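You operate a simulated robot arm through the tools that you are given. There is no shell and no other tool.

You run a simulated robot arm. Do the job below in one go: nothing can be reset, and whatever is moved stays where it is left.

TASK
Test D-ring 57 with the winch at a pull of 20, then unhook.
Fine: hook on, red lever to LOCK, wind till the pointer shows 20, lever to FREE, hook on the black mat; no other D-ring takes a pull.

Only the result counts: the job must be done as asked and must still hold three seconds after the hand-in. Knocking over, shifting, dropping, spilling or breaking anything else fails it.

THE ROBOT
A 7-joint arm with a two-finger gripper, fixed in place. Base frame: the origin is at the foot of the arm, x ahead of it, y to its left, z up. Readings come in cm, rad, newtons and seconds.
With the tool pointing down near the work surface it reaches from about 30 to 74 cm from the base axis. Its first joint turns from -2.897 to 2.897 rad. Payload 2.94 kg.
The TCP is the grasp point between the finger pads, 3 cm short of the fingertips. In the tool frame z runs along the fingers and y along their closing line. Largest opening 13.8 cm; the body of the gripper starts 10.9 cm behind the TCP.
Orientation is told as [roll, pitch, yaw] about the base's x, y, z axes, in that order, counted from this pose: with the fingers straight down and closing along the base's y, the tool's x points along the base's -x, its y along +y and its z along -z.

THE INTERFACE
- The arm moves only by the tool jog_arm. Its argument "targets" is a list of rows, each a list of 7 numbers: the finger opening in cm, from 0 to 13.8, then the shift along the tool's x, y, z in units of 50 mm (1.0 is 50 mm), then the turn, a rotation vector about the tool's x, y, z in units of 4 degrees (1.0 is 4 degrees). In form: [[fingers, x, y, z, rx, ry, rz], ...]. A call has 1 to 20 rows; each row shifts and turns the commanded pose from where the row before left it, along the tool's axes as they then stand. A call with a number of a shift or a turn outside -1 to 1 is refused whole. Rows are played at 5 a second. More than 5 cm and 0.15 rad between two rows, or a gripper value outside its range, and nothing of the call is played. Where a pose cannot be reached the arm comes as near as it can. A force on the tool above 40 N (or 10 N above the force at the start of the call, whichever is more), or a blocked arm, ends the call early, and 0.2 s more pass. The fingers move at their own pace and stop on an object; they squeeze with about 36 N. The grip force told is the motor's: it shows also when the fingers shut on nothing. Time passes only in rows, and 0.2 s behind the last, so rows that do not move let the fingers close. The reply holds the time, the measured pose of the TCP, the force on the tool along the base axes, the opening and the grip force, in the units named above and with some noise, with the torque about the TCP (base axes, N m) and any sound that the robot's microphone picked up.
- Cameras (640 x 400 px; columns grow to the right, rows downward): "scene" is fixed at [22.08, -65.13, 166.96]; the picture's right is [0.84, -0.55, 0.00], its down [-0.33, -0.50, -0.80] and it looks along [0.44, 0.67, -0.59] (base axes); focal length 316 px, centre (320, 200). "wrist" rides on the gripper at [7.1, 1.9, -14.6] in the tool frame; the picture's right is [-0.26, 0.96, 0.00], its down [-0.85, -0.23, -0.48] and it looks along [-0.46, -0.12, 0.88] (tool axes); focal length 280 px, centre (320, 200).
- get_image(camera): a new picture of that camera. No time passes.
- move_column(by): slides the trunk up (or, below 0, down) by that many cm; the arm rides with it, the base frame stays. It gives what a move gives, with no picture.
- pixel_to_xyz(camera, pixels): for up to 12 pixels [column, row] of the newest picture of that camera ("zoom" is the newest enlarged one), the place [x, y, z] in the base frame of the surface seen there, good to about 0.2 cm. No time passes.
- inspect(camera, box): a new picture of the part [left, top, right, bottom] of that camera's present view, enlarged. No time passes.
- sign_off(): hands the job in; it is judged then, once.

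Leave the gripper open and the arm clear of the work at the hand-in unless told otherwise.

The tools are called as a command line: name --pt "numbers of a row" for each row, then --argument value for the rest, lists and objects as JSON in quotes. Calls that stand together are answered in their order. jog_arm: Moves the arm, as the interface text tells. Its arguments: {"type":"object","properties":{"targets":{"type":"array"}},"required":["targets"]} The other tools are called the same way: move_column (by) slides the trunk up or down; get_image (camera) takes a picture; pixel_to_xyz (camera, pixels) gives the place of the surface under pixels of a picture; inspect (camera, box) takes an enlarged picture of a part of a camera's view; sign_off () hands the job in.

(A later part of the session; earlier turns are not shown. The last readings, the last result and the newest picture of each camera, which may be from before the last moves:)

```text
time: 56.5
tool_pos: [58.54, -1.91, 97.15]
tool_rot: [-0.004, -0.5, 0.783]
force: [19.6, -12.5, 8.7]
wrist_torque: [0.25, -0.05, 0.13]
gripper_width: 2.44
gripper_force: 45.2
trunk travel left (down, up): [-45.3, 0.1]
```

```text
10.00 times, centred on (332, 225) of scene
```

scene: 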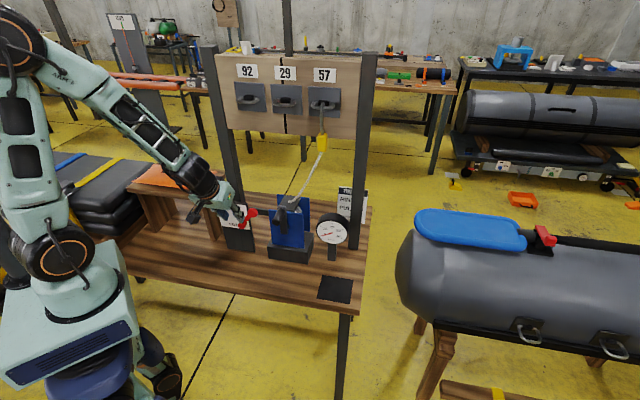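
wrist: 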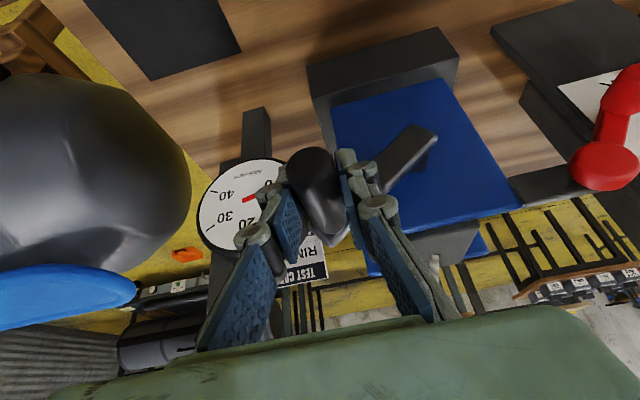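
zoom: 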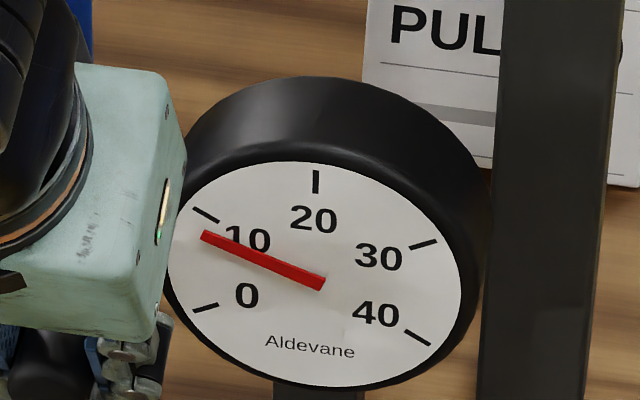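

About 8 now. There's a sideways force of ~23 N, so the true radius is ~8.7 with the axle at z≈96.7. I correct the arc and wind ~20° more.

jog_arm --pt "0 0.069 -0.0395 0.1264 0 0 0" --pt "0 0.069 -0.0395 0.1264 0 0 0" --pt "0 0.071 0.0315 0.13 0 0 0" --pt "0 0.071 0.0315 0.13 0 0 0" --pt "0 0 0 0 0 0 0"

inspect --camera "scene" --box '[310, 205, 355, 245]'

get_image --camera "wrist"

```text
time: 57.7
tool_pos: [58.73, -2.01, 94.25]
tool_rot: [-0.005, -0.502, 0.783]
force: [21.5, -14.4, 2.6]
wrist_torque: [0.67, -0.3, -0.16]
gripper_width: 2.47
gripper_force: 45.0
trunk travel left (down, up): [-45.3, 0.1]
```

```text
10.00 times, centred on (332, 225) of scene
```

zoom: 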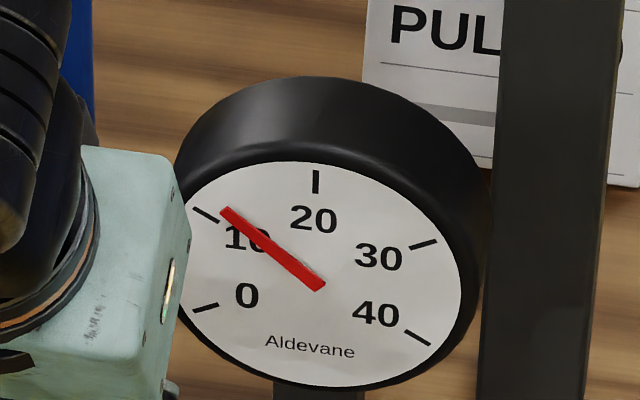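

```text
taken
```

wrist: 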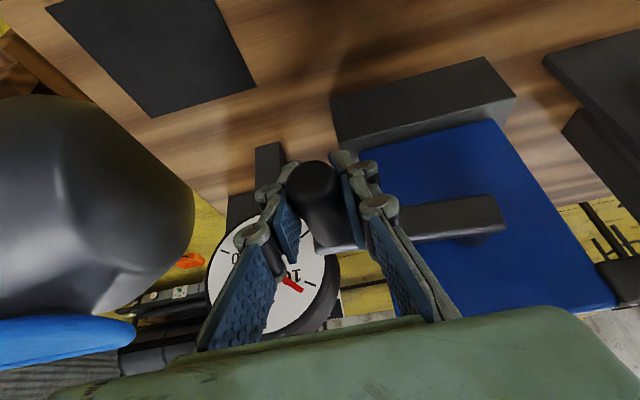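

About 11.3 now. The sideways force is still ~25 N, so I measure the crank's actual geometry in this view: arm end (495,205), hub (475,240), handle base (345,235).

inspect --camera "wrist" --box '[260, 130, 540, 300]'

pixel_to_xyz --camera "wrist" --pixels '[[485, 202], [485, 222], [500, 212], [440, 212], [440, 228], [400, 220], [400, 236], [475, 240], [340, 242], [312, 175], [318, 195], [325, 215]]'

```text
2.29 times, centred on (400, 215) of wrist
```

zoom: 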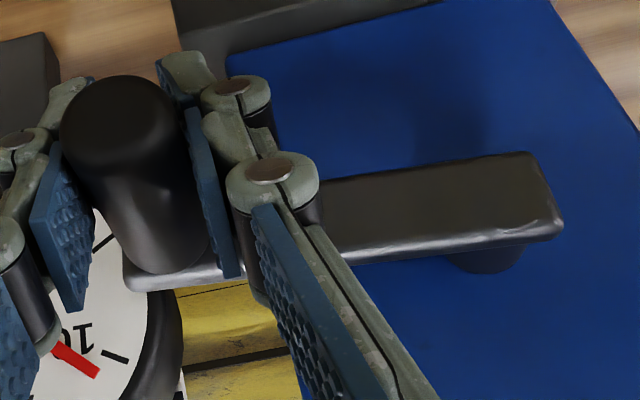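

```text
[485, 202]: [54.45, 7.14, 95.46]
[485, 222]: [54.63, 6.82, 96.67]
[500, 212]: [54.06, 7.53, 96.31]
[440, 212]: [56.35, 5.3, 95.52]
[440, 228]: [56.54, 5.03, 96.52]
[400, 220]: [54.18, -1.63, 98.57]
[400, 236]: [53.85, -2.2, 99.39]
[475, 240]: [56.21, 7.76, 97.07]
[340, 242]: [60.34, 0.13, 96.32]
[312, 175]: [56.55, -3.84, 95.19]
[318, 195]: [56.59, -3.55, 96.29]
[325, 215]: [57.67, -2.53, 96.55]
```

Real geometry: axle ≈ (S 34.0, z 96.5), radius ≈8.65, crank at ~97° with pads slipped down ~1 cm on the handle, but still gripping. I continue the arc with this correction by ~20°.

jog_arm --pt "0 0.071 0 0.13 0 0 0" --pt "0 0.071 0 0.13 0 0 0" --pt "0 0.0671 0.056 0.1229 0 0 0" --pt "0 0.0671 0.056 0.1229 0 0 0" --pt "0 0 0 0 0 0 0"

inspect --camera "scene" --box '[310, 205, 355, 245]'

get_image --camera "wrist"

```text
time: 58.9
tool_pos: [58.4, -1.69, 91.22]
tool_rot: [-0.006, -0.502, 0.781]
force: [26.2, -16.4, -2.0]
wrist_torque: [0.14, 0.64, 0.03]
gripper_width: 2.34
gripper_force: 42.2
trunk travel left (down, up): [-45.3, 0.1]
```

```text
10.00 times, centred on (332, 225) of scene
```

zoom: 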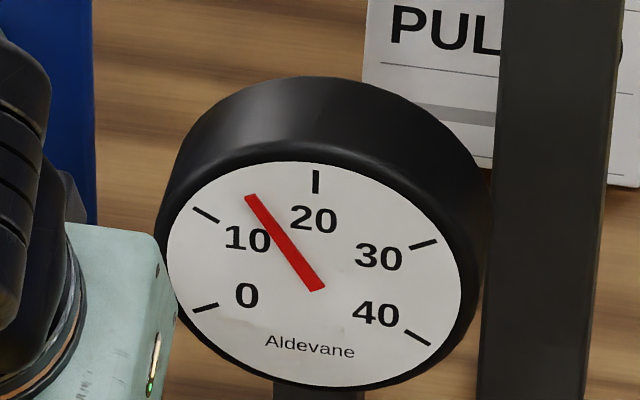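

```text
taken
```

wrist: 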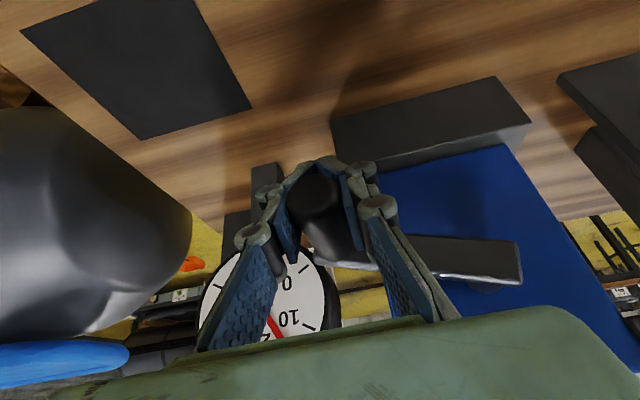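

About 14.3. The handle is sliding deeper between the fingers, so I check how much with the wrist view before going on.

inspect --camera "wrist" --box '[230, 140, 540, 320]'

pixel_to_xyz --camera "wrist" --pixels '[[312, 190], [318, 205], [325, 220], [335, 240], [505, 260], [490, 245], [490, 270], [440, 245], [345, 262], [300, 200], [330, 163]]'

```text
2.06 times, centred on (385, 230) of wrist
```

zoom: 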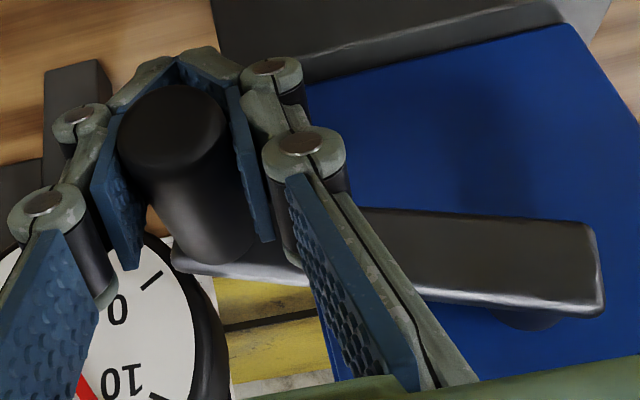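

```text
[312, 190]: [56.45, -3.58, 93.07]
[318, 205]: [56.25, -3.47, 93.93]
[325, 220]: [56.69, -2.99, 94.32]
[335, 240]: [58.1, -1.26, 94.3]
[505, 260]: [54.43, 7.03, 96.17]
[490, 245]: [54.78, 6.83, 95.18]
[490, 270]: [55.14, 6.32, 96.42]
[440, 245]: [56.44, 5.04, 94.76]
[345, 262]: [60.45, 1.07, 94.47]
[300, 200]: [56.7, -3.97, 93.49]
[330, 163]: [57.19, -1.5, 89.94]
```

The fingers have curled around the handle and hold it securely, with the handle ~2 cm above the TCP. The crank is at ~112°. I continue along the arc ~10°, easing the sideways load.

jog_arm --pt "0 0.0643 0.03 0.1176 0 0 0" --pt "0 0.0643 0.03 0.1176 0 0 0" --pt "0 0 0 0 0 0 0"

inspect --camera "scene" --box '[310, 205, 355, 245]'

inspect --camera "wrist" --box '[230, 140, 540, 320]'

```text
time: 59.7
tool_pos: [58.19, -1.5, 90.12]
tool_rot: [-0.008, -0.502, 0.783]
force: [26.9, -14.5, -4.1]
wrist_torque: [0.46, 0.61, 0.25]
gripper_width: 2.29
gripper_force: 42.1
trunk travel left (down, up): [-45.3, 0.1]
```

```text
10.00 times, centred on (332, 225) of scene
```

zoom: 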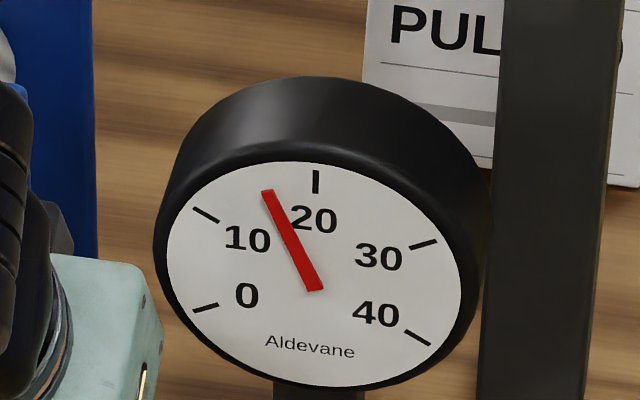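

```text
2.06 times, centred on (385, 230) of wrist
```

zoom: 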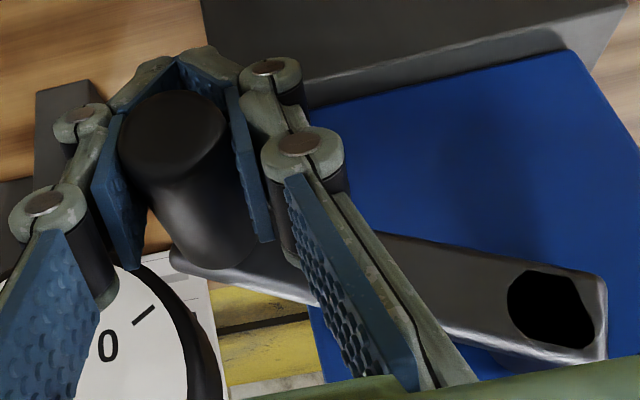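

By the tick geometry the pointer is at ≈16.3. I wind a smaller step of ~8°.

jog_arm --pt "0 0.048 0.06 0.0878 0 0 0" --pt "0 0.048 0.06 0.0878 0 0 0" --pt "0 0 0 0 0 0 0"

inspect --camera "scene" --box '[310, 205, 355, 245]'

```text
time: 60.5
tool_pos: [57.76, -0.88, 89.0]
tool_rot: [-0.004, -0.503, 0.782]
force: [25.8, -14.6, -5.4]
wrist_torque: [0.74, 0.54, -0.03]
gripper_width: 2.34
gripper_force: 42.7
trunk travel left (down, up): [-45.3, 0.1]
```

```text
10.00 times, centred on (332, 225) of scene
```

zoom: 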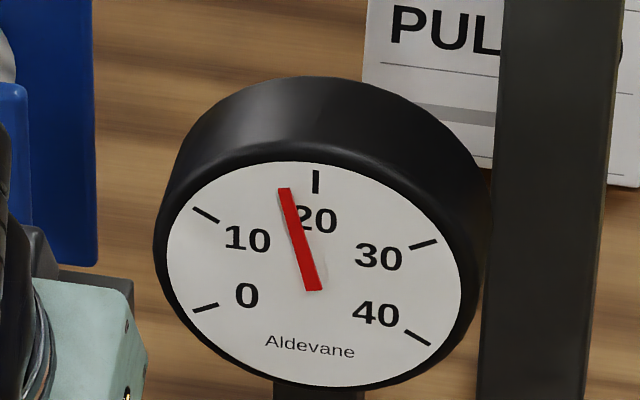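

About 17.6. Another ~8° step.

jog_arm --pt "0 0.0431 0.08 0.079 0 0 0" --pt "0 0.0431 0.08 0.079 0 0 0" --pt "0 0 0 0 0 0 0"

inspect --camera "scene" --box '[310, 205, 355, 245]'

```text
time: 61.3
tool_pos: [57.42, -0.63, 87.99]
tool_rot: [-0.006, -0.502, 0.78]
force: [29.5, -18.7, -14.7]
wrist_torque: [0.61, 0.71, -0.05]
gripper_width: 2.29
gripper_force: 42.5
trunk travel left (down, up): [-45.3, 0.1]
```

```text
10.00 times, centred on (332, 225) of scene
```

zoom: 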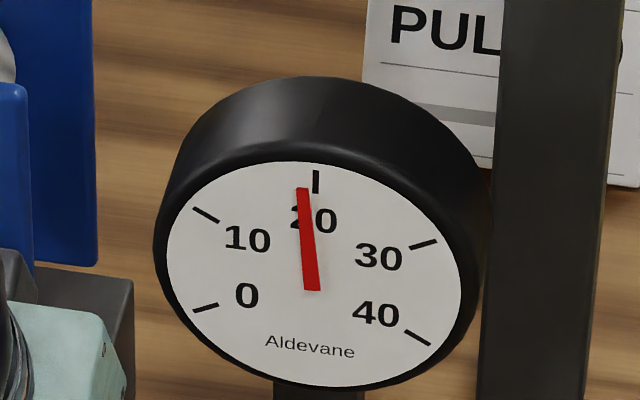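

About 19.0. The load is mostly radial, so I ease outward while making a smaller final step.

jog_arm --pt "0 0.0336 0.015 0.0614 0 0 0" --pt "0 0.0336 0.015 0.0614 0 0 0" --pt "0 0 0 0 0 0 0"

inspect --camera "scene" --box '[310, 205, 355, 245]'

```text
time: 62.1
tool_pos: [56.98, -0.26, 87.39]
tool_rot: [-0.004, -0.504, 0.784]
force: [23.5, -14.2, -10.7]
wrist_torque: [0.63, 0.45, 0.02]
gripper_width: 2.29
gripper_force: 42.1
trunk travel left (down, up): [-45.3, 0.1]
```

```text
10.00 times, centred on (332, 225) of scene
```

zoom: 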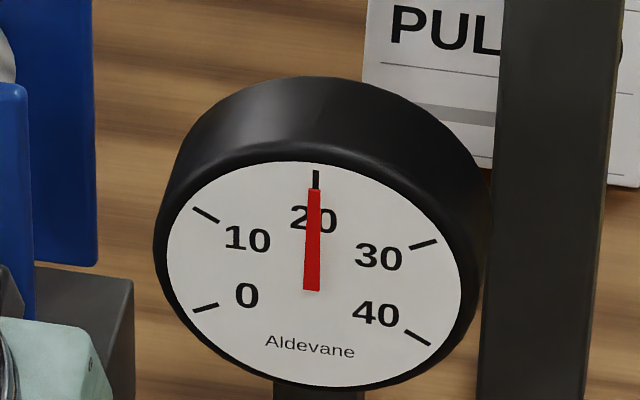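

The pointer sits exactly on 20. Before letting go, I relax the side load on the handle gently and check that the pointer holds.

jog_arm --pt "0 0.012 -0.06 0.022 0 0 0" --pt "0 0.012 -0.06 0.022 0 0 0" --pt "0 0 0 0 0 0 0"

inspect --camera "scene" --box '[310, 205, 355, 245]'

get_image --camera "wrist"

```text
time: 62.9
tool_pos: [56.97, -0.17, 87.23]
tool_rot: [0.004, -0.503, 0.786]
force: [7.0, 0.9, 6.8]
wrist_torque: [0.22, -0.08, 0.12]
gripper_width: 2.3
gripper_force: 42.2
trunk travel left (down, up): [-45.3, 0.1]
```

```text
10.00 times, centred on (332, 225) of scene
```

zoom: 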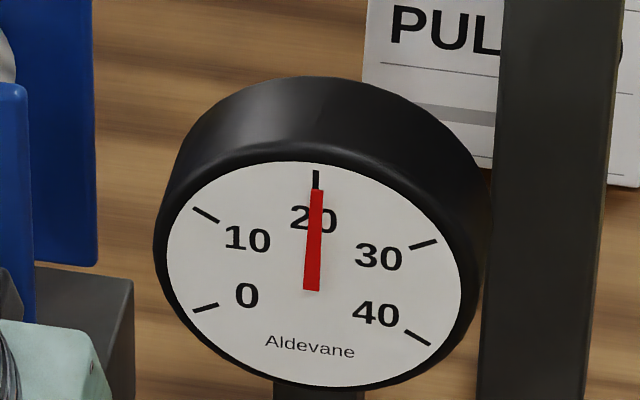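

```text
taken
```

wrist: 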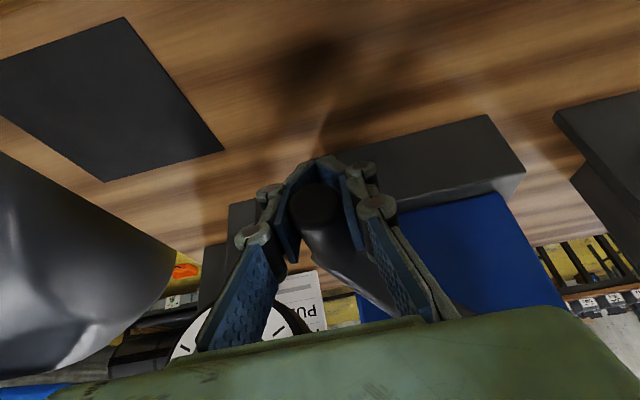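

Pointer holds at 20 with little force on the tool. Now I open the fingers.

jog_arm --pt "6 0 0 0 0 0 0" --pt "6 0 0 0 0 0 0" --pt "6 0 0 0 0 0 0"

inspect --camera "scene" --box '[310, 205, 355, 245]'

get_image --camera "wrist"

```text
time: 63.7
tool_pos: [56.98, -0.44, 87.04]
tool_rot: [0.002, -0.501, 0.785]
force: [-0.2, -0.3, -0.7]
wrist_torque: [-0.02, -0.01, -0.01]
gripper_width: 5.98
gripper_force: 0.1
trunk travel left (down, up): [-45.3, 0.1]
```

```text
10.00 times, centred on (332, 225) of scene
```

zoom: 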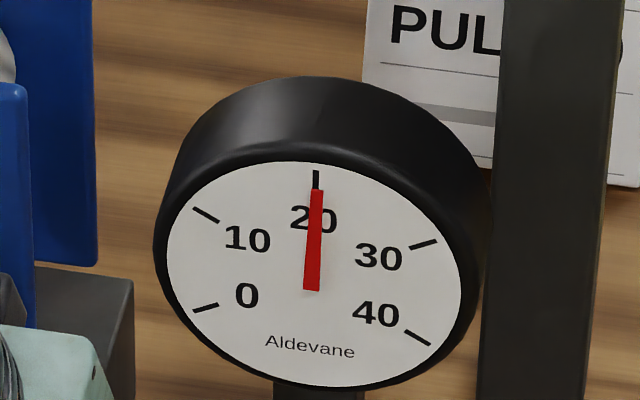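

```text
taken
```

wrist: 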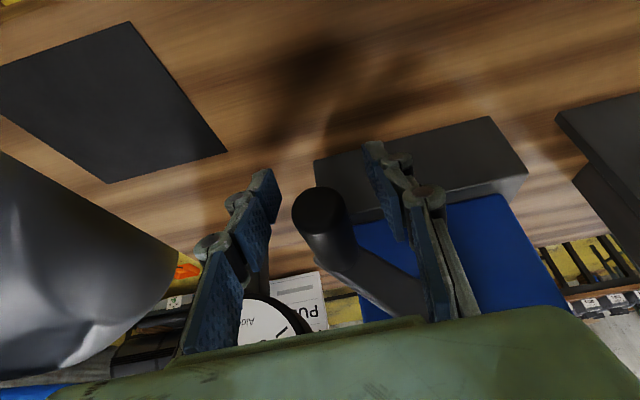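

The winch holds 20 unaided. I retreat along the tool axis, rise, and travel left to in front of the lever knob.

jog_arm --pt "6 0 0 -0.867 0 0 0" --pt "6 0 0 -0.867 0 0 0" --pt "6 0 0 -0.867 0 0 0" --pt "6 -0.36 0 -0.658 0 0 0" --pt "6 -0.36 0 -0.658 0 0 0" --pt "6 0 0.705 0 0 0 0" --pt "6 0 0.705 0 0 0 0" --pt "6 0 0.705 0 0 0 0" --pt "6 0 0.705 0 0 0 0" --pt "5 0 0.705 0 0 0 0" --pt "4 0 0.705 0 0 0 0" --pt "4 0 0 0 0 0 0"

get_image --camera "wrist"

get_image --camera "scene"

```text
time: 66.3
tool_pos: [38.19, 10.29, 106.12]
tool_rot: [0.003, -0.499, 0.785]
force: [-0.1, 0.5, 0.4]
wrist_torque: [-0.04, -0.02, -0.01]
gripper_width: 3.98
gripper_force: 0.0
out of reach, approached as far as the arm can: row 11
trunk travel left (down, up): [-45.3, 0.1]
```

```text
taken
```

wrist: 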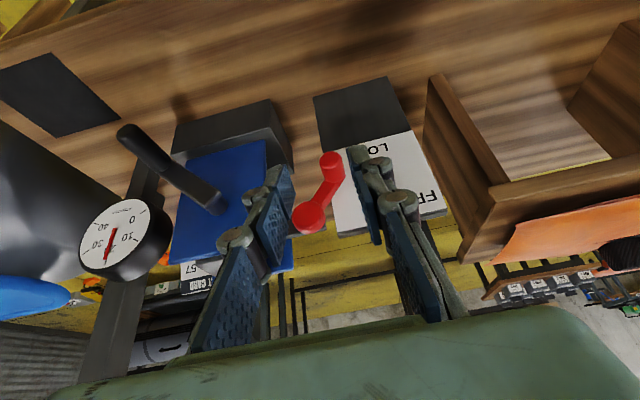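

```text
taken
```

scene: 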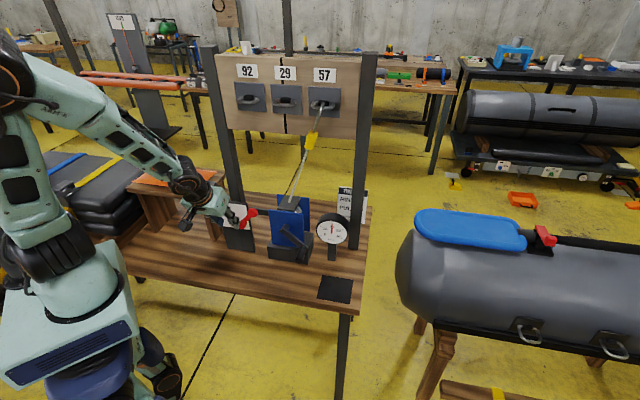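

Gauge still shows 20 (wrist view) and the rope is taut. I advance to the pre-grasp pose before the knob, set 4 cm opening, and look.

jog_arm --pt "4 -0.279 0.028 0.3235 0 0 0" --pt "4 -0.279 0.028 0.3235 0 0 0" --pt "4 0 0 0.5 0 0 0" --pt "4 0 0 0 0 0 0"

inspect --camera "wrist" --box '[250, 100, 430, 260]'

get_image --camera "wrist"

```text
time: 67.3
tool_pos: [41.75, 14.03, 102.54]
tool_rot: [0.0, -0.502, 0.784]
force: [0.1, -0.3, 0.3]
wrist_torque: [0.01, -0.02, 0.0]
gripper_width: 3.99
gripper_force: 0.1
trunk travel left (down, up): [-45.3, 0.1]
```

```text
2.50 times, centred on (340, 180) of wrist
```

zoom: 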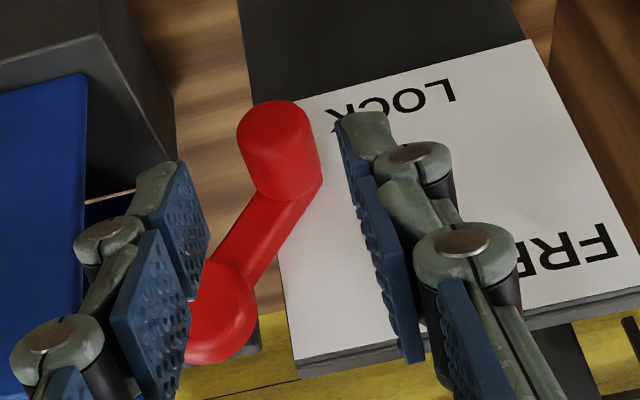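

```text
taken
```

wrist: 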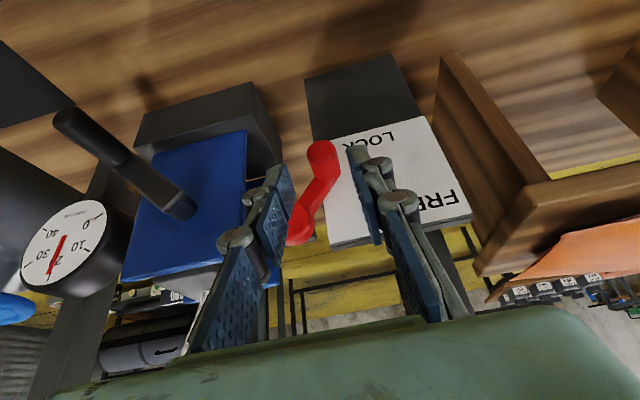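

The knob is between the pads. I measure it once more before the last advance.

pixel_to_xyz --camera "wrist" --pixels '[[318, 150], [325, 150], [322, 163], [328, 172], [312, 163], [332, 158], [300, 225], [310, 195]]'

```text
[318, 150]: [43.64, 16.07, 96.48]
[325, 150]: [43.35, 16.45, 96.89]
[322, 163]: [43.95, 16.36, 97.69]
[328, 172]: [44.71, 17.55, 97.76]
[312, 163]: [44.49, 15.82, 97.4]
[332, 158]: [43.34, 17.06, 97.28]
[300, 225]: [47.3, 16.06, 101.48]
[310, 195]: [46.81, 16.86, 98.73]
```

Knob centre is S≈19.4, z≈96.7. Fit to both end positions: pivot (23.8,101.2), radius 6.3, 46° swing. I advance 6.1 cm along the tool axis and grip.

jog_arm --pt "4 0 0.03 0.4 0 0 0" --pt "4 0 0 0.4 0 0 0" --pt "4 0 0 0.4 0 0 0" --pt "4 0 0 0 0 0 0" --pt "0 0 0 0 0 0 0" --pt "0 0 0 0 0 0 0" --pt "0 0 0 0 0 0 0" --pt "0 0 0 0 0 0 0"

get_image --camera "wrist"

```text
time: 69.1
tool_pos: [43.69, 16.26, 97.34]
tool_rot: [0.002, -0.5, 0.787]
force: [-1.3, 2.1, 0.5]
wrist_torque: [0.11, -0.14, 0.05]
gripper_width: 2.24
gripper_force: 44.8
trunk travel left (down, up): [-45.3, 0.1]
```

```text
taken
```

wrist: 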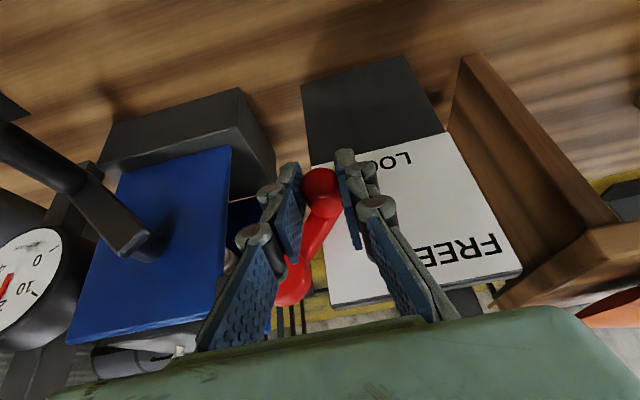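

Knob gripped. One last gauge check before freeing the winch.

inspect --camera "scene" --box '[310, 205, 355, 245]'

```text
10.00 times, centred on (332, 225) of scene
```

zoom: 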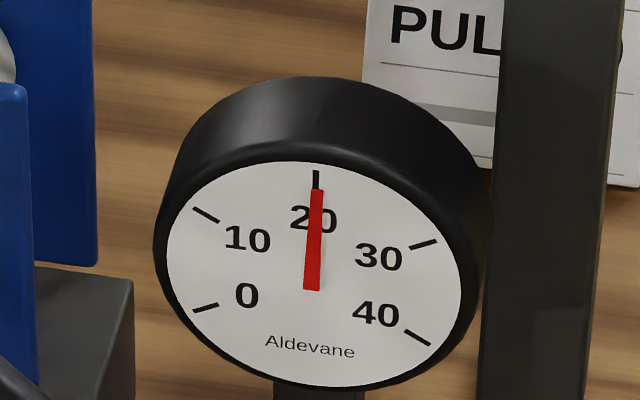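

The pointer is still on 20. Now I move the lever up along its arc toward FREE, most of the way first.

jog_arm --pt "0 -0.0726 0.1326 -0.1329 0 0 0" --pt "0 -0.0808 0.1056 -0.148 0 0 0" --pt "0 -0.0888 0.0782 -0.1625 0 0 0" --pt "0 -0.0927 0.0472 -0.1697 0 0 0" --pt "0 0 0 0 0 0 0"

get_image --camera "wrist"

get_image --camera "scene"

```text
time: 70.3
tool_pos: [42.36, 17.51, 100.82]
tool_rot: [0.001, -0.5, 0.786]
force: [-2.3, -0.3, -3.4]
wrist_torque: [0.03, 0.24, -0.09]
gripper_width: 2.26
gripper_force: 45.0
trunk travel left (down, up): [-45.3, 0.1]
```

```text
taken
```

wrist: 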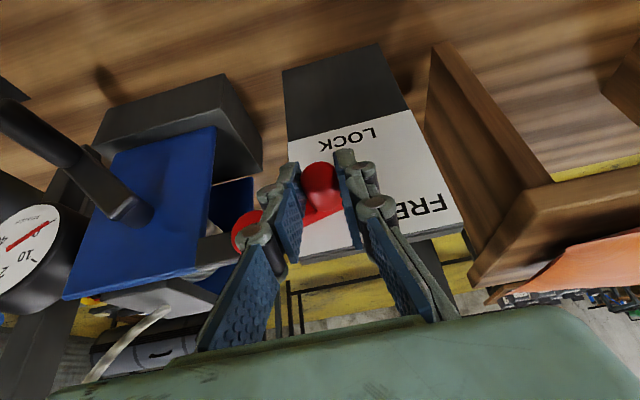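

```text
taken
```

scene: 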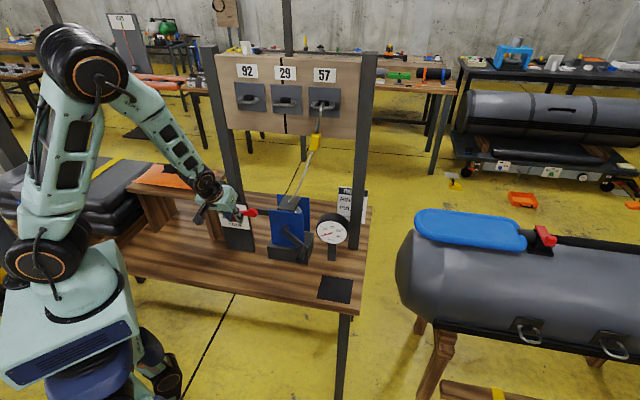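

The gauge fell back to 0 and the rope slackened. I finish the last 9° and press lightly to feel the FREE end stop.

jog_arm --pt "0 -0.048 0.008 -0.088 0 0 0" --pt "0 -0.048 0.008 -0.088 0 0 0" --pt "0 -0.029 0 -0.053 0 0 0" --pt "0 0 0 0 0 0 0"

inspect --camera "scene" --box '[210, 185, 280, 235]'

```text
time: 71.3
tool_pos: [42.25, 17.6, 102.13]
tool_rot: [0.002, -0.499, 0.786]
force: [-6.5, 1.0, -5.3]
wrist_torque: [-0.25, 0.78, 0.16]
gripper_width: 2.27
gripper_force: 45.0
trunk travel left (down, up): [-45.3, 0.1]
```

```text
8.00 times, centred on (245, 210) of scene
```

zoom: 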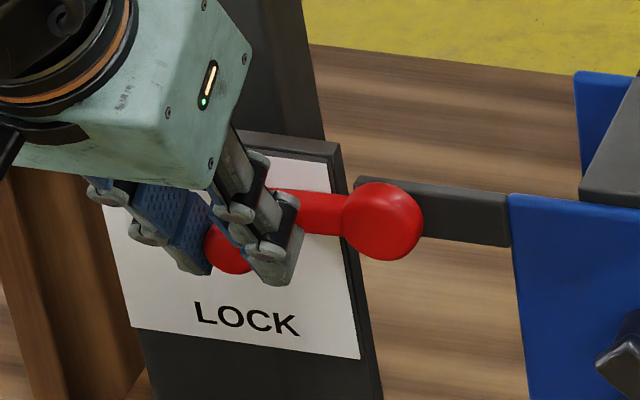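

The lever looks horizontal again (as at the start). I press up another 0.5 cm to confirm the stop.

jog_arm --pt "0 -0.024 0 -0.044 0 0 0" --pt "0 -0.024 0 -0.044 0 0 0" --pt "0 0 0 0 0 0 0"

inspect --camera "scene" --box '[210, 185, 280, 235]'

inspect --camera "wrist" --box '[220, 140, 420, 270]'

```text
time: 72.1
tool_pos: [42.38, 17.53, 102.37]
tool_rot: [0.005, -0.494, 0.783]
force: [-5.6, 3.6, -31.5]
wrist_torque: [-0.09, 0.12, 0.17]
gripper_width: 2.31
gripper_force: 44.4
trunk travel left (down, up): [-45.3, 0.1]
```

```text
8.00 times, centred on (245, 210) of scene
```

zoom: 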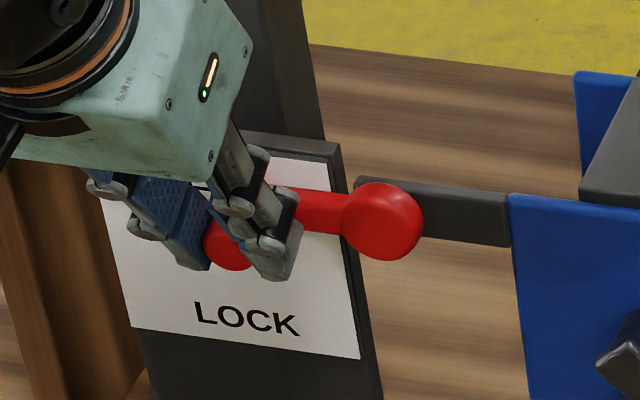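

```text
3.08 times, centred on (320, 205) of wrist
```

zoom: 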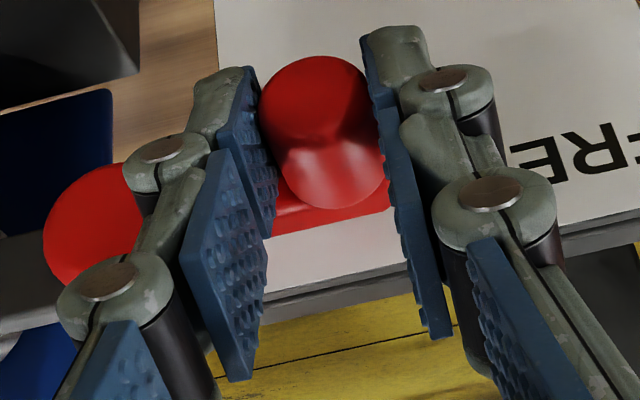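

Firm stop at FREE (31 N). I relax the push, open, and back away along the tool axis.

jog_arm --pt "0 0.053 0 0.097 0 0 0" --pt "0 0 0 0 0 0 0" --pt "4 0 0 0 0 0 0" --pt "4 0 0 0 0 0 0" --pt "4 0 0 -0.4 0 0 0" --pt "4 0 0 -0.8 0 0 0" --pt "4 0 0 -0.6 0 0 0" --pt "4 0 0 0 0 0 0"

get_image --camera "wrist"

get_image --camera "scene"

```text
time: 73.9
tool_pos: [39.37, 14.51, 110.01]
tool_rot: [0.001, -0.5, 0.786]
force: [-0.2, -0.1, 0.2]
wrist_torque: [-0.04, -0.01, -0.01]
gripper_width: 4.0
gripper_force: 0.0
trunk travel left (down, up): [-45.3, 0.1]
```

```text
taken
```

wrist: 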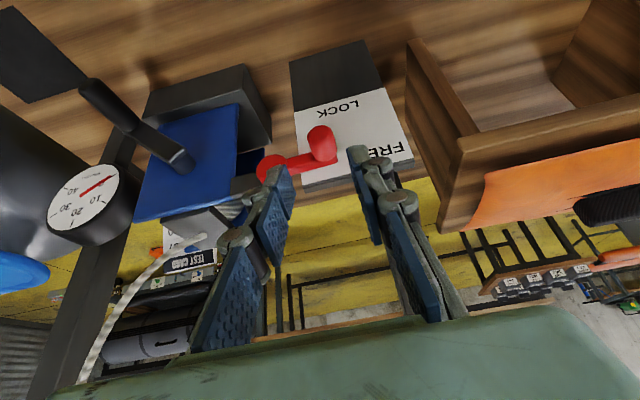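

```text
taken
```

scene: 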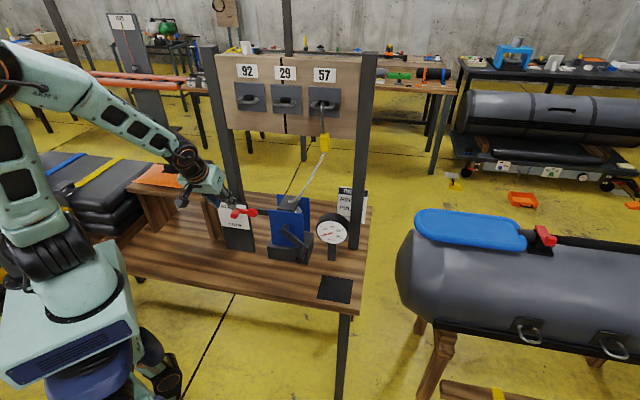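

Lever is at FREE, crank at rest, gauge 0, and the hook is hanging slack on ring 57. I move back a little, go right to S≈45 at this height, then rise.

jog_arm --pt "5 0.351 0 -0.192 0 0 0" --pt "5 0 -0.786 0 0 0 0" --pt "5 0 -0.786 0 0 0 0" --pt "5 0 -0.786 0 0 0 0" --pt "5 0 -0.786 0 0 0 0" --pt "5 0 -0.786 0 0 0 0" --pt "5 0 -0.786 0 0 0 0" --pt "5 0 -0.786 0 0 0 0" --pt "5 -0.383 0 -0.702 0 0 0" --pt "5 -0.383 0 -0.702 0 0 0" --pt "5 -0.383 0 -0.702 0 0 0" --pt "5 0 0 0 0 0 0"

get_image --camera "wrist"

```text
time: 76.5
tool_pos: [57.24, -6.52, 121.95]
tool_rot: [0.001, -0.502, 0.786]
force: [0.2, 0.3, 0.3]
wrist_torque: [0.0, -0.02, 0.0]
gripper_width: 5.01
gripper_force: 0.1
trunk travel left (down, up): [-45.3, 0.1]
```

```text
taken
```

wrist: 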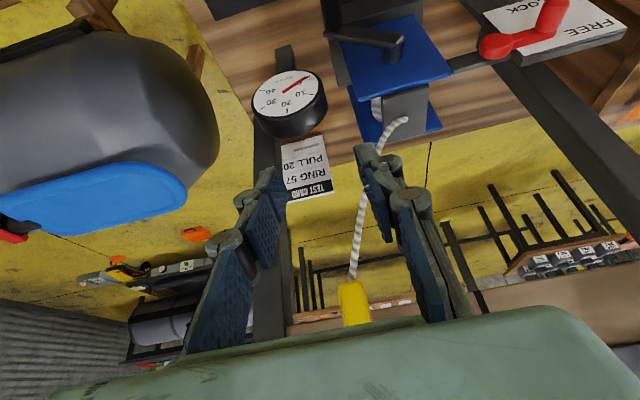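

At D=35.9, S=45.1, z=122. I tilt the fingers back up to 30° below horizontal for taking the block.

jog_arm --pt "5 0 0 0 0 -0.975 0" --pt "5 0 0 0 0 -0.975 0" --pt "5 0 0 0 0 -0.975 0" --pt "5 0 0 0 0 -0.975 0" --pt "5 0 0 0 0 -0.975 0" --pt "5 0 0 0 0 -0.975 0" --pt "5 0 0 0 0 -0.975 0" --pt "5 0 0 0 0 -0.975 0" --pt "5 0 0 0 0 0 0"

get_image --camera "wrist"

inspect --camera "scene" --box '[280, 70, 370, 170]'

```text
time: 78.5
tool_pos: [57.22, -6.38, 121.95]
tool_rot: [0.002, -1.044, 0.783]
force: [-0.2, 0.3, 0.2]
wrist_torque: [0.01, 0.02, 0.02]
gripper_width: 5.02
gripper_force: 0.0
trunk travel left (down, up): [-45.3, 0.1]
```

```text
taken
```

wrist: 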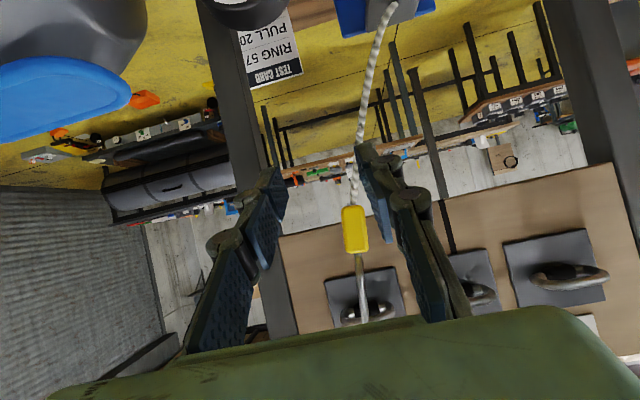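

```text
4.00 times, centred on (325, 120) of scene
```

zoom: 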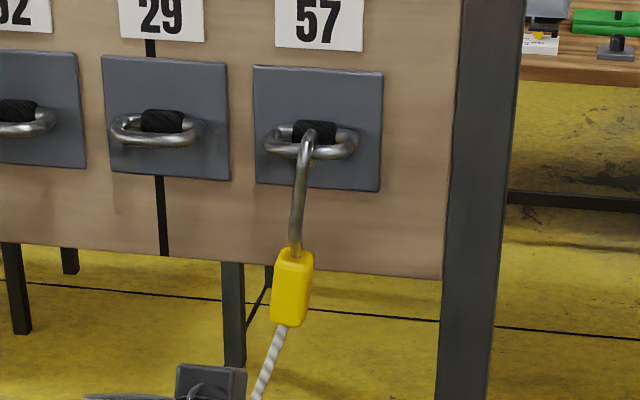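

The hook hangs almost vertical on ring 57. I measure its block from both cameras.

pixel_to_xyz --camera "zoom" --pixels '[[285, 270], [285, 300], [283, 318], [305, 275], [300, 310], [296, 240], [300, 200], [305, 145], [275, 285], [293, 252]]'

pixel_to_xyz --camera "wrist" --pixels '[[355, 215], [355, 230], [355, 245], [345, 230], [367, 230], [346, 212], [364, 212], [360, 265], [362, 290], [350, 248], [366, 247]]'

```text
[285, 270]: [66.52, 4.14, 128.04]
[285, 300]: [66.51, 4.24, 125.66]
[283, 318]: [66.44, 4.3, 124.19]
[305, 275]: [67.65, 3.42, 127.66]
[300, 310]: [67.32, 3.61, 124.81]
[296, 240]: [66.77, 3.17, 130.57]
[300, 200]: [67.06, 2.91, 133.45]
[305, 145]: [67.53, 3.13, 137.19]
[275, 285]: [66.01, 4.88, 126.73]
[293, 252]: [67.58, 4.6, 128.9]
```

```text
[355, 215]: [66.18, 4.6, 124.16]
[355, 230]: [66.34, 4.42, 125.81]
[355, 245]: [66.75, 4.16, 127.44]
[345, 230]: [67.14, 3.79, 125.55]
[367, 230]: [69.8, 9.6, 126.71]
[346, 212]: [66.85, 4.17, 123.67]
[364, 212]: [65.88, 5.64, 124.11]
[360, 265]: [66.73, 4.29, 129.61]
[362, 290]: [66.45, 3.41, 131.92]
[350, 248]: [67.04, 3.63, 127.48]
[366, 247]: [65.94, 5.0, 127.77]
```

Block centre is about D 51.2, S 44.0, z 123.7–128.5. I go to a pre-grasp point 8 cm back along the tool axis from (D 50.8, S 44.05, z 127.4), opening 5 cm.

jog_arm --pt "5 -0.61 0.05 0.11 0 0 0" --pt "5 -0.61 0.05 0.11 0 0 0" --pt "5 -0.61 0.05 0.11 0 0 0" --pt "5 -0.61 0.05 0.11 0 0 0" --pt "5 0 0 0 0 0 0"

get_image --camera "wrist"

inspect --camera "scene" --box '[280, 70, 370, 170]'

```text
time: 79.7
tool_pos: [62.44, 0.08, 131.4]
tool_rot: [0.003, -1.046, 0.783]
force: [0.1, 0.9, -0.1]
wrist_torque: [0.02, -0.03, 0.01]
gripper_width: 4.97
gripper_force: 0.1
trunk travel left (down, up): [-45.3, 0.1]
```

```text
taken
```

wrist: 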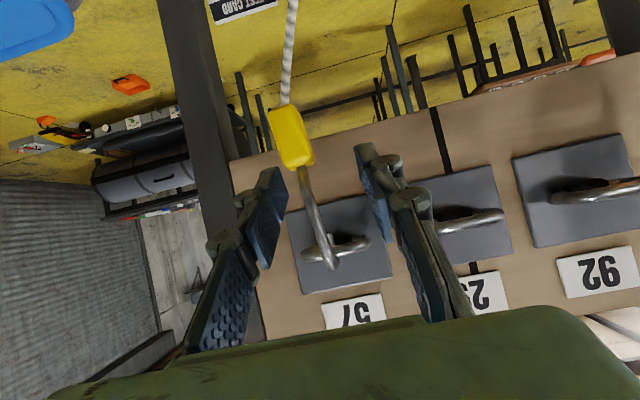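

```text
4.00 times, centred on (325, 120) of scene
```

zoom: 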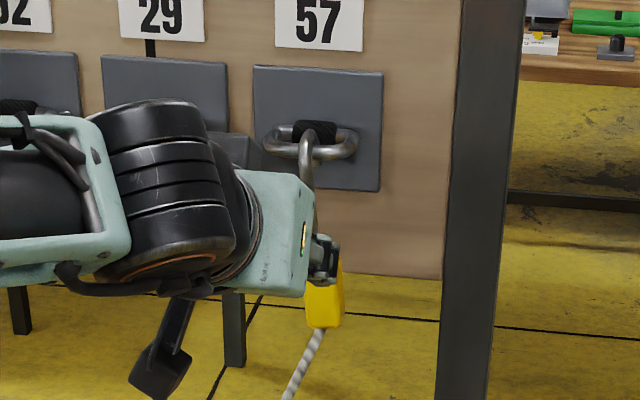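

The hook is swinging a little (the block is now off to the right). I wait a few seconds in place for it to settle.

jog_arm --pt "5 0 0 0 0 0 0" --pt "5 0 0 0 0 0 0" --pt "5 0 0 0 0 0 0" --pt "5 0 0 0 0 0 0" --pt "5 0 0 0 0 0 0" --pt "5 0 0 0 0 0 0" --pt "5 0 0 0 0 0 0" --pt "5 0 0 0 0 0 0" --pt "5 0 0 0 0 0 0" --pt "5 0 0 0 0 0 0" --pt "5 0 0 0 0 0 0" --pt "5 0 0 0 0 0 0" --pt "5 0 0 0 0 0 0" --pt "5 0 0 0 0 0 0" --pt "5 0 0 0 0 0 0"

get_image --camera "wrist"

```text
time: 82.9
tool_pos: [62.41, 0.03, 131.32]
tool_rot: [0.002, -1.046, 0.785]
force: [-1.1, 1.0, 0.2]
wrist_torque: [0.03, 0.01, 0.01]
gripper_width: 5.01
gripper_force: 0.1
trunk travel left (down, up): [-45.3, 0.1]
```

```text
taken
```

wrist: 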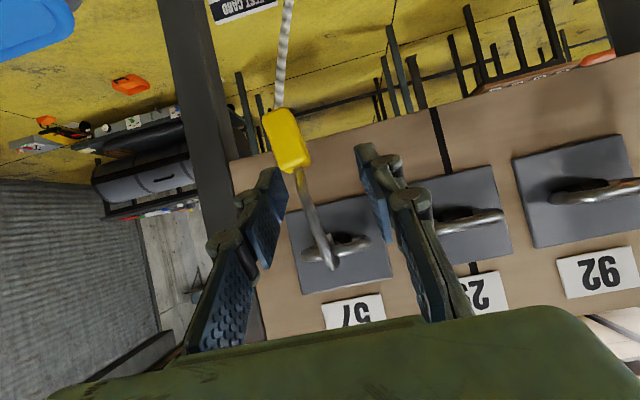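

Still offset. I check if it's moving: one short wait, then another look with measurement.

jog_arm --pt "5 0 0 0 0 0 0"

inspect --camera "wrist" --box '[220, 80, 420, 290]'

get_image --camera "wrist"

pixel_to_xyz --camera "wrist" --pixels '[[285, 125], [288, 140], [291, 155], [278, 135], [298, 132], [303, 155], [305, 185], [318, 225], [328, 262]]'

```text
time: 83.3
tool_pos: [62.29, 0.17, 131.32]
tool_rot: [0.003, -1.045, 0.783]
force: [-0.3, 0.7, 0.4]
wrist_torque: [0.0, 0.0, -0.01]
gripper_width: 5.0
gripper_force: 0.1
trunk travel left (down, up): [-45.3, 0.1]
```

```text
1.90 times, centred on (320, 185) of wrist
```

zoom: 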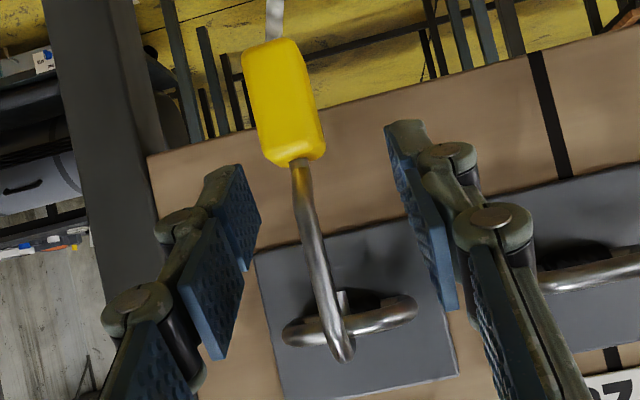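

```text
taken
```

wrist: 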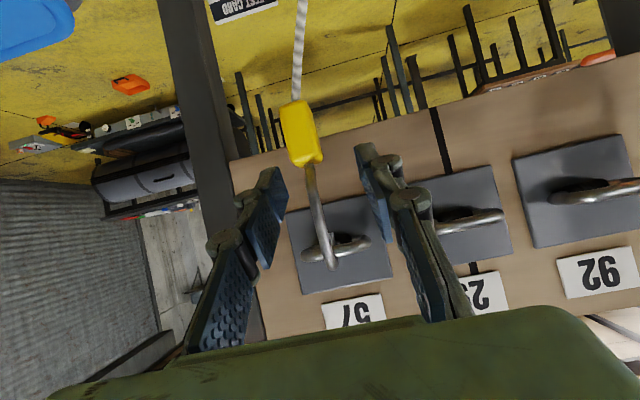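

```text
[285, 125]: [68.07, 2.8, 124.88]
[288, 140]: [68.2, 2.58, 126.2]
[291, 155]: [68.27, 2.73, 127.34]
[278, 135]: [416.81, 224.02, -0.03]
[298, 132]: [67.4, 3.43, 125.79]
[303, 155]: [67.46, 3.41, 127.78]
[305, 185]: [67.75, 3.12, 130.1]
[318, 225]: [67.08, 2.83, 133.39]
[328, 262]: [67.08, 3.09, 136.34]
```

It's swinging between S≈43.9 and 46.5, centred near 45.2. I open to 7.5 cm, centre on S=45.2, advance 7.7 cm along the tool axis, and close around the block so the fingers catch it.

jog_arm --pt "7.5 0 -0.127 0 0 0 0" --pt "7.5 0 -0.127 0 0 0 0" --pt "7.5 0 0 0.3 0 0 0" --pt "7.5 0 0 0.4 0 0 0" --pt "7.5 0 0 0.4 0 0 0" --pt "7.5 0 0 0.43 0 0 0" --pt "7.5 0 0 0 0 0 0"

get_image --camera "wrist"

inspect --camera "scene" --box '[280, 70, 370, 170]'

```text
time: 84.9
tool_pos: [67.94, 3.79, 127.7]
tool_rot: [0.003, -1.047, 0.782]
force: [-0.5, 0.0, 0.9]
wrist_torque: [0.02, 0.02, 0.01]
gripper_width: 7.51
gripper_force: 0.2
trunk travel left (down, up): [-45.3, 0.1]
```

```text
taken
```

wrist: 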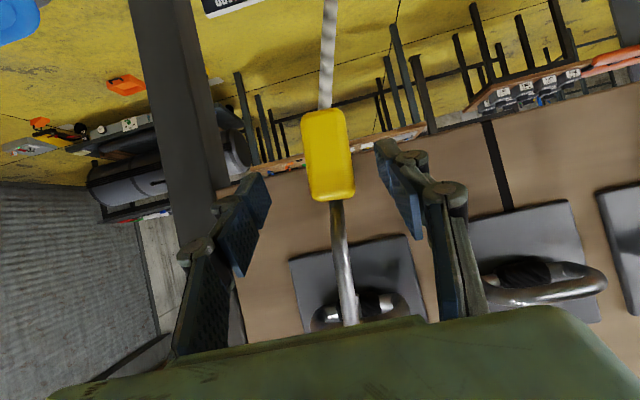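

```text
4.00 times, centred on (325, 120) of scene
```

zoom: 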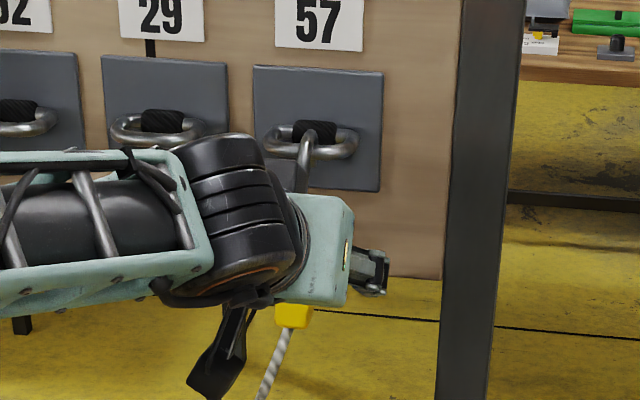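

The block is inside the opening. I close to catch and centre it.

jog_arm --pt "4 0 0 0 0 0 0" --pt "2 0 0 0 0 0 0" --pt "0 0 0 0 0 0 0" --pt "0 0 0 0 0 0 0" --pt "0 0 0 0 0 0 0" --pt "0 0 0 0 0 0 0"

get_image --camera "wrist"

inspect --camera "scene" --box '[295, 80, 355, 120]'

```text
time: 86.3
tool_pos: [67.87, 3.73, 127.64]
tool_rot: [0.003, -1.045, 0.782]
force: [-0.4, 0.6, 0.5]
wrist_torque: [0.0, 0.03, 0.0]
gripper_width: 2.51
gripper_force: 36.1
trunk travel left (down, up): [-45.3, 0.1]
```

```text
taken
```

wrist: 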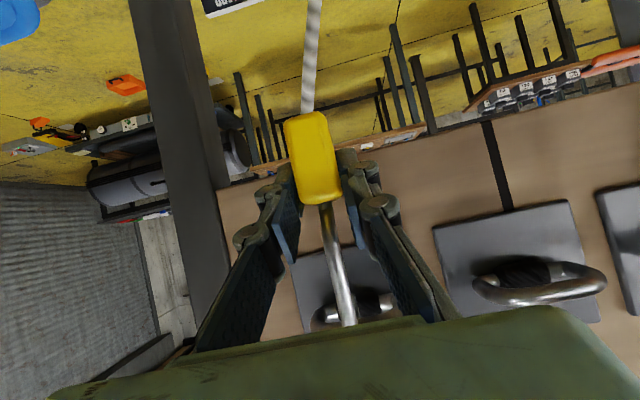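

```text
10.00 times, centred on (325, 100) of scene
```

zoom: 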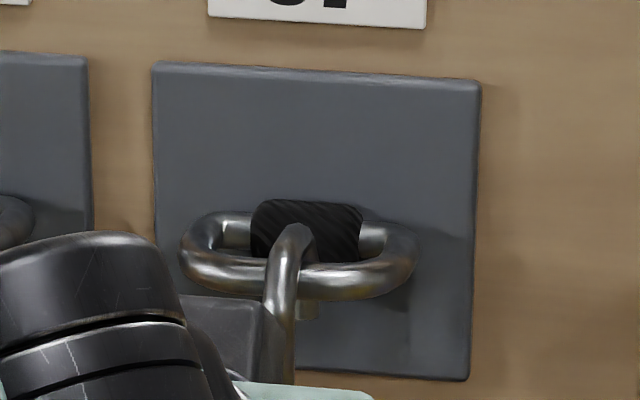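

Gripped upright at 2.51 cm with the hook centred on the bar. I lift 2 cm in half-cm steps and check that the tip clears cleanly.

jog_arm --pt "0 -0.0866 0 -0.05 0 0 0" --pt "0 -0.0866 0 -0.05 0 0 0" --pt "0 -0.0866 0 -0.05 0 0 0" --pt "0 -0.0866 0 -0.05 0 0 0" --pt "0 0 0 0 0 0 0"

inspect --camera "scene" --box '[295, 80, 355, 120]'

```text
time: 87.5
tool_pos: [67.93, 3.73, 129.54]
tool_rot: [0.003, -1.046, 0.78]
force: [-0.1, 0.0, -0.9]
wrist_torque: [0.01, 0.02, 0.02]
gripper_width: 2.54
gripper_force: 35.8
trunk travel left (down, up): [-45.3, 0.1]
```

```text
10.00 times, centred on (325, 100) of scene
```

zoom: 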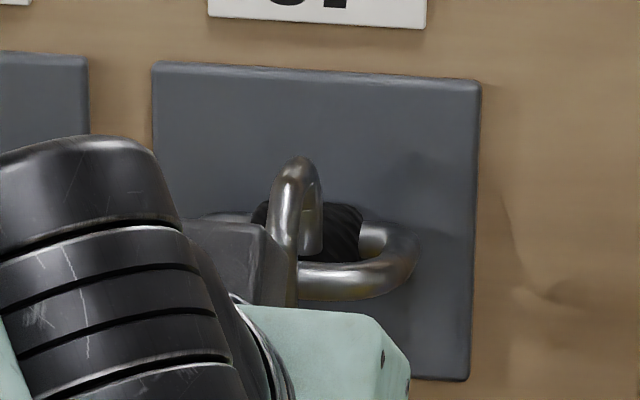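

No contact force; the tip is nearly above the bar. I lift another 2.8 cm.

jog_arm --pt "0 -0.0866 0 -0.05 0 0 0" --pt "0 -0.0866 0 -0.05 0 0 0" --pt "0 -0.13 0 -0.075 0 0 0" --pt "0 -0.18 0 -0.105 0 0 0" --pt "0 0 0 0 0 0 0"

inspect --camera "scene" --box '[295, 80, 355, 120]'

```text
time: 88.7
tool_pos: [67.96, 3.58, 132.21]
tool_rot: [0.003, -1.045, 0.782]
force: [0.7, -0.8, -1.3]
wrist_torque: [-0.01, 0.01, 0.04]
gripper_width: 2.53
gripper_force: 36.4
trunk travel left (down, up): [-45.3, 0.1]
```

```text
10.00 times, centred on (325, 100) of scene
```

zoom: 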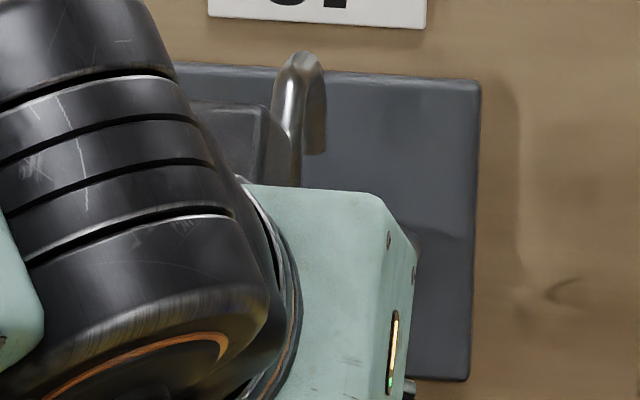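

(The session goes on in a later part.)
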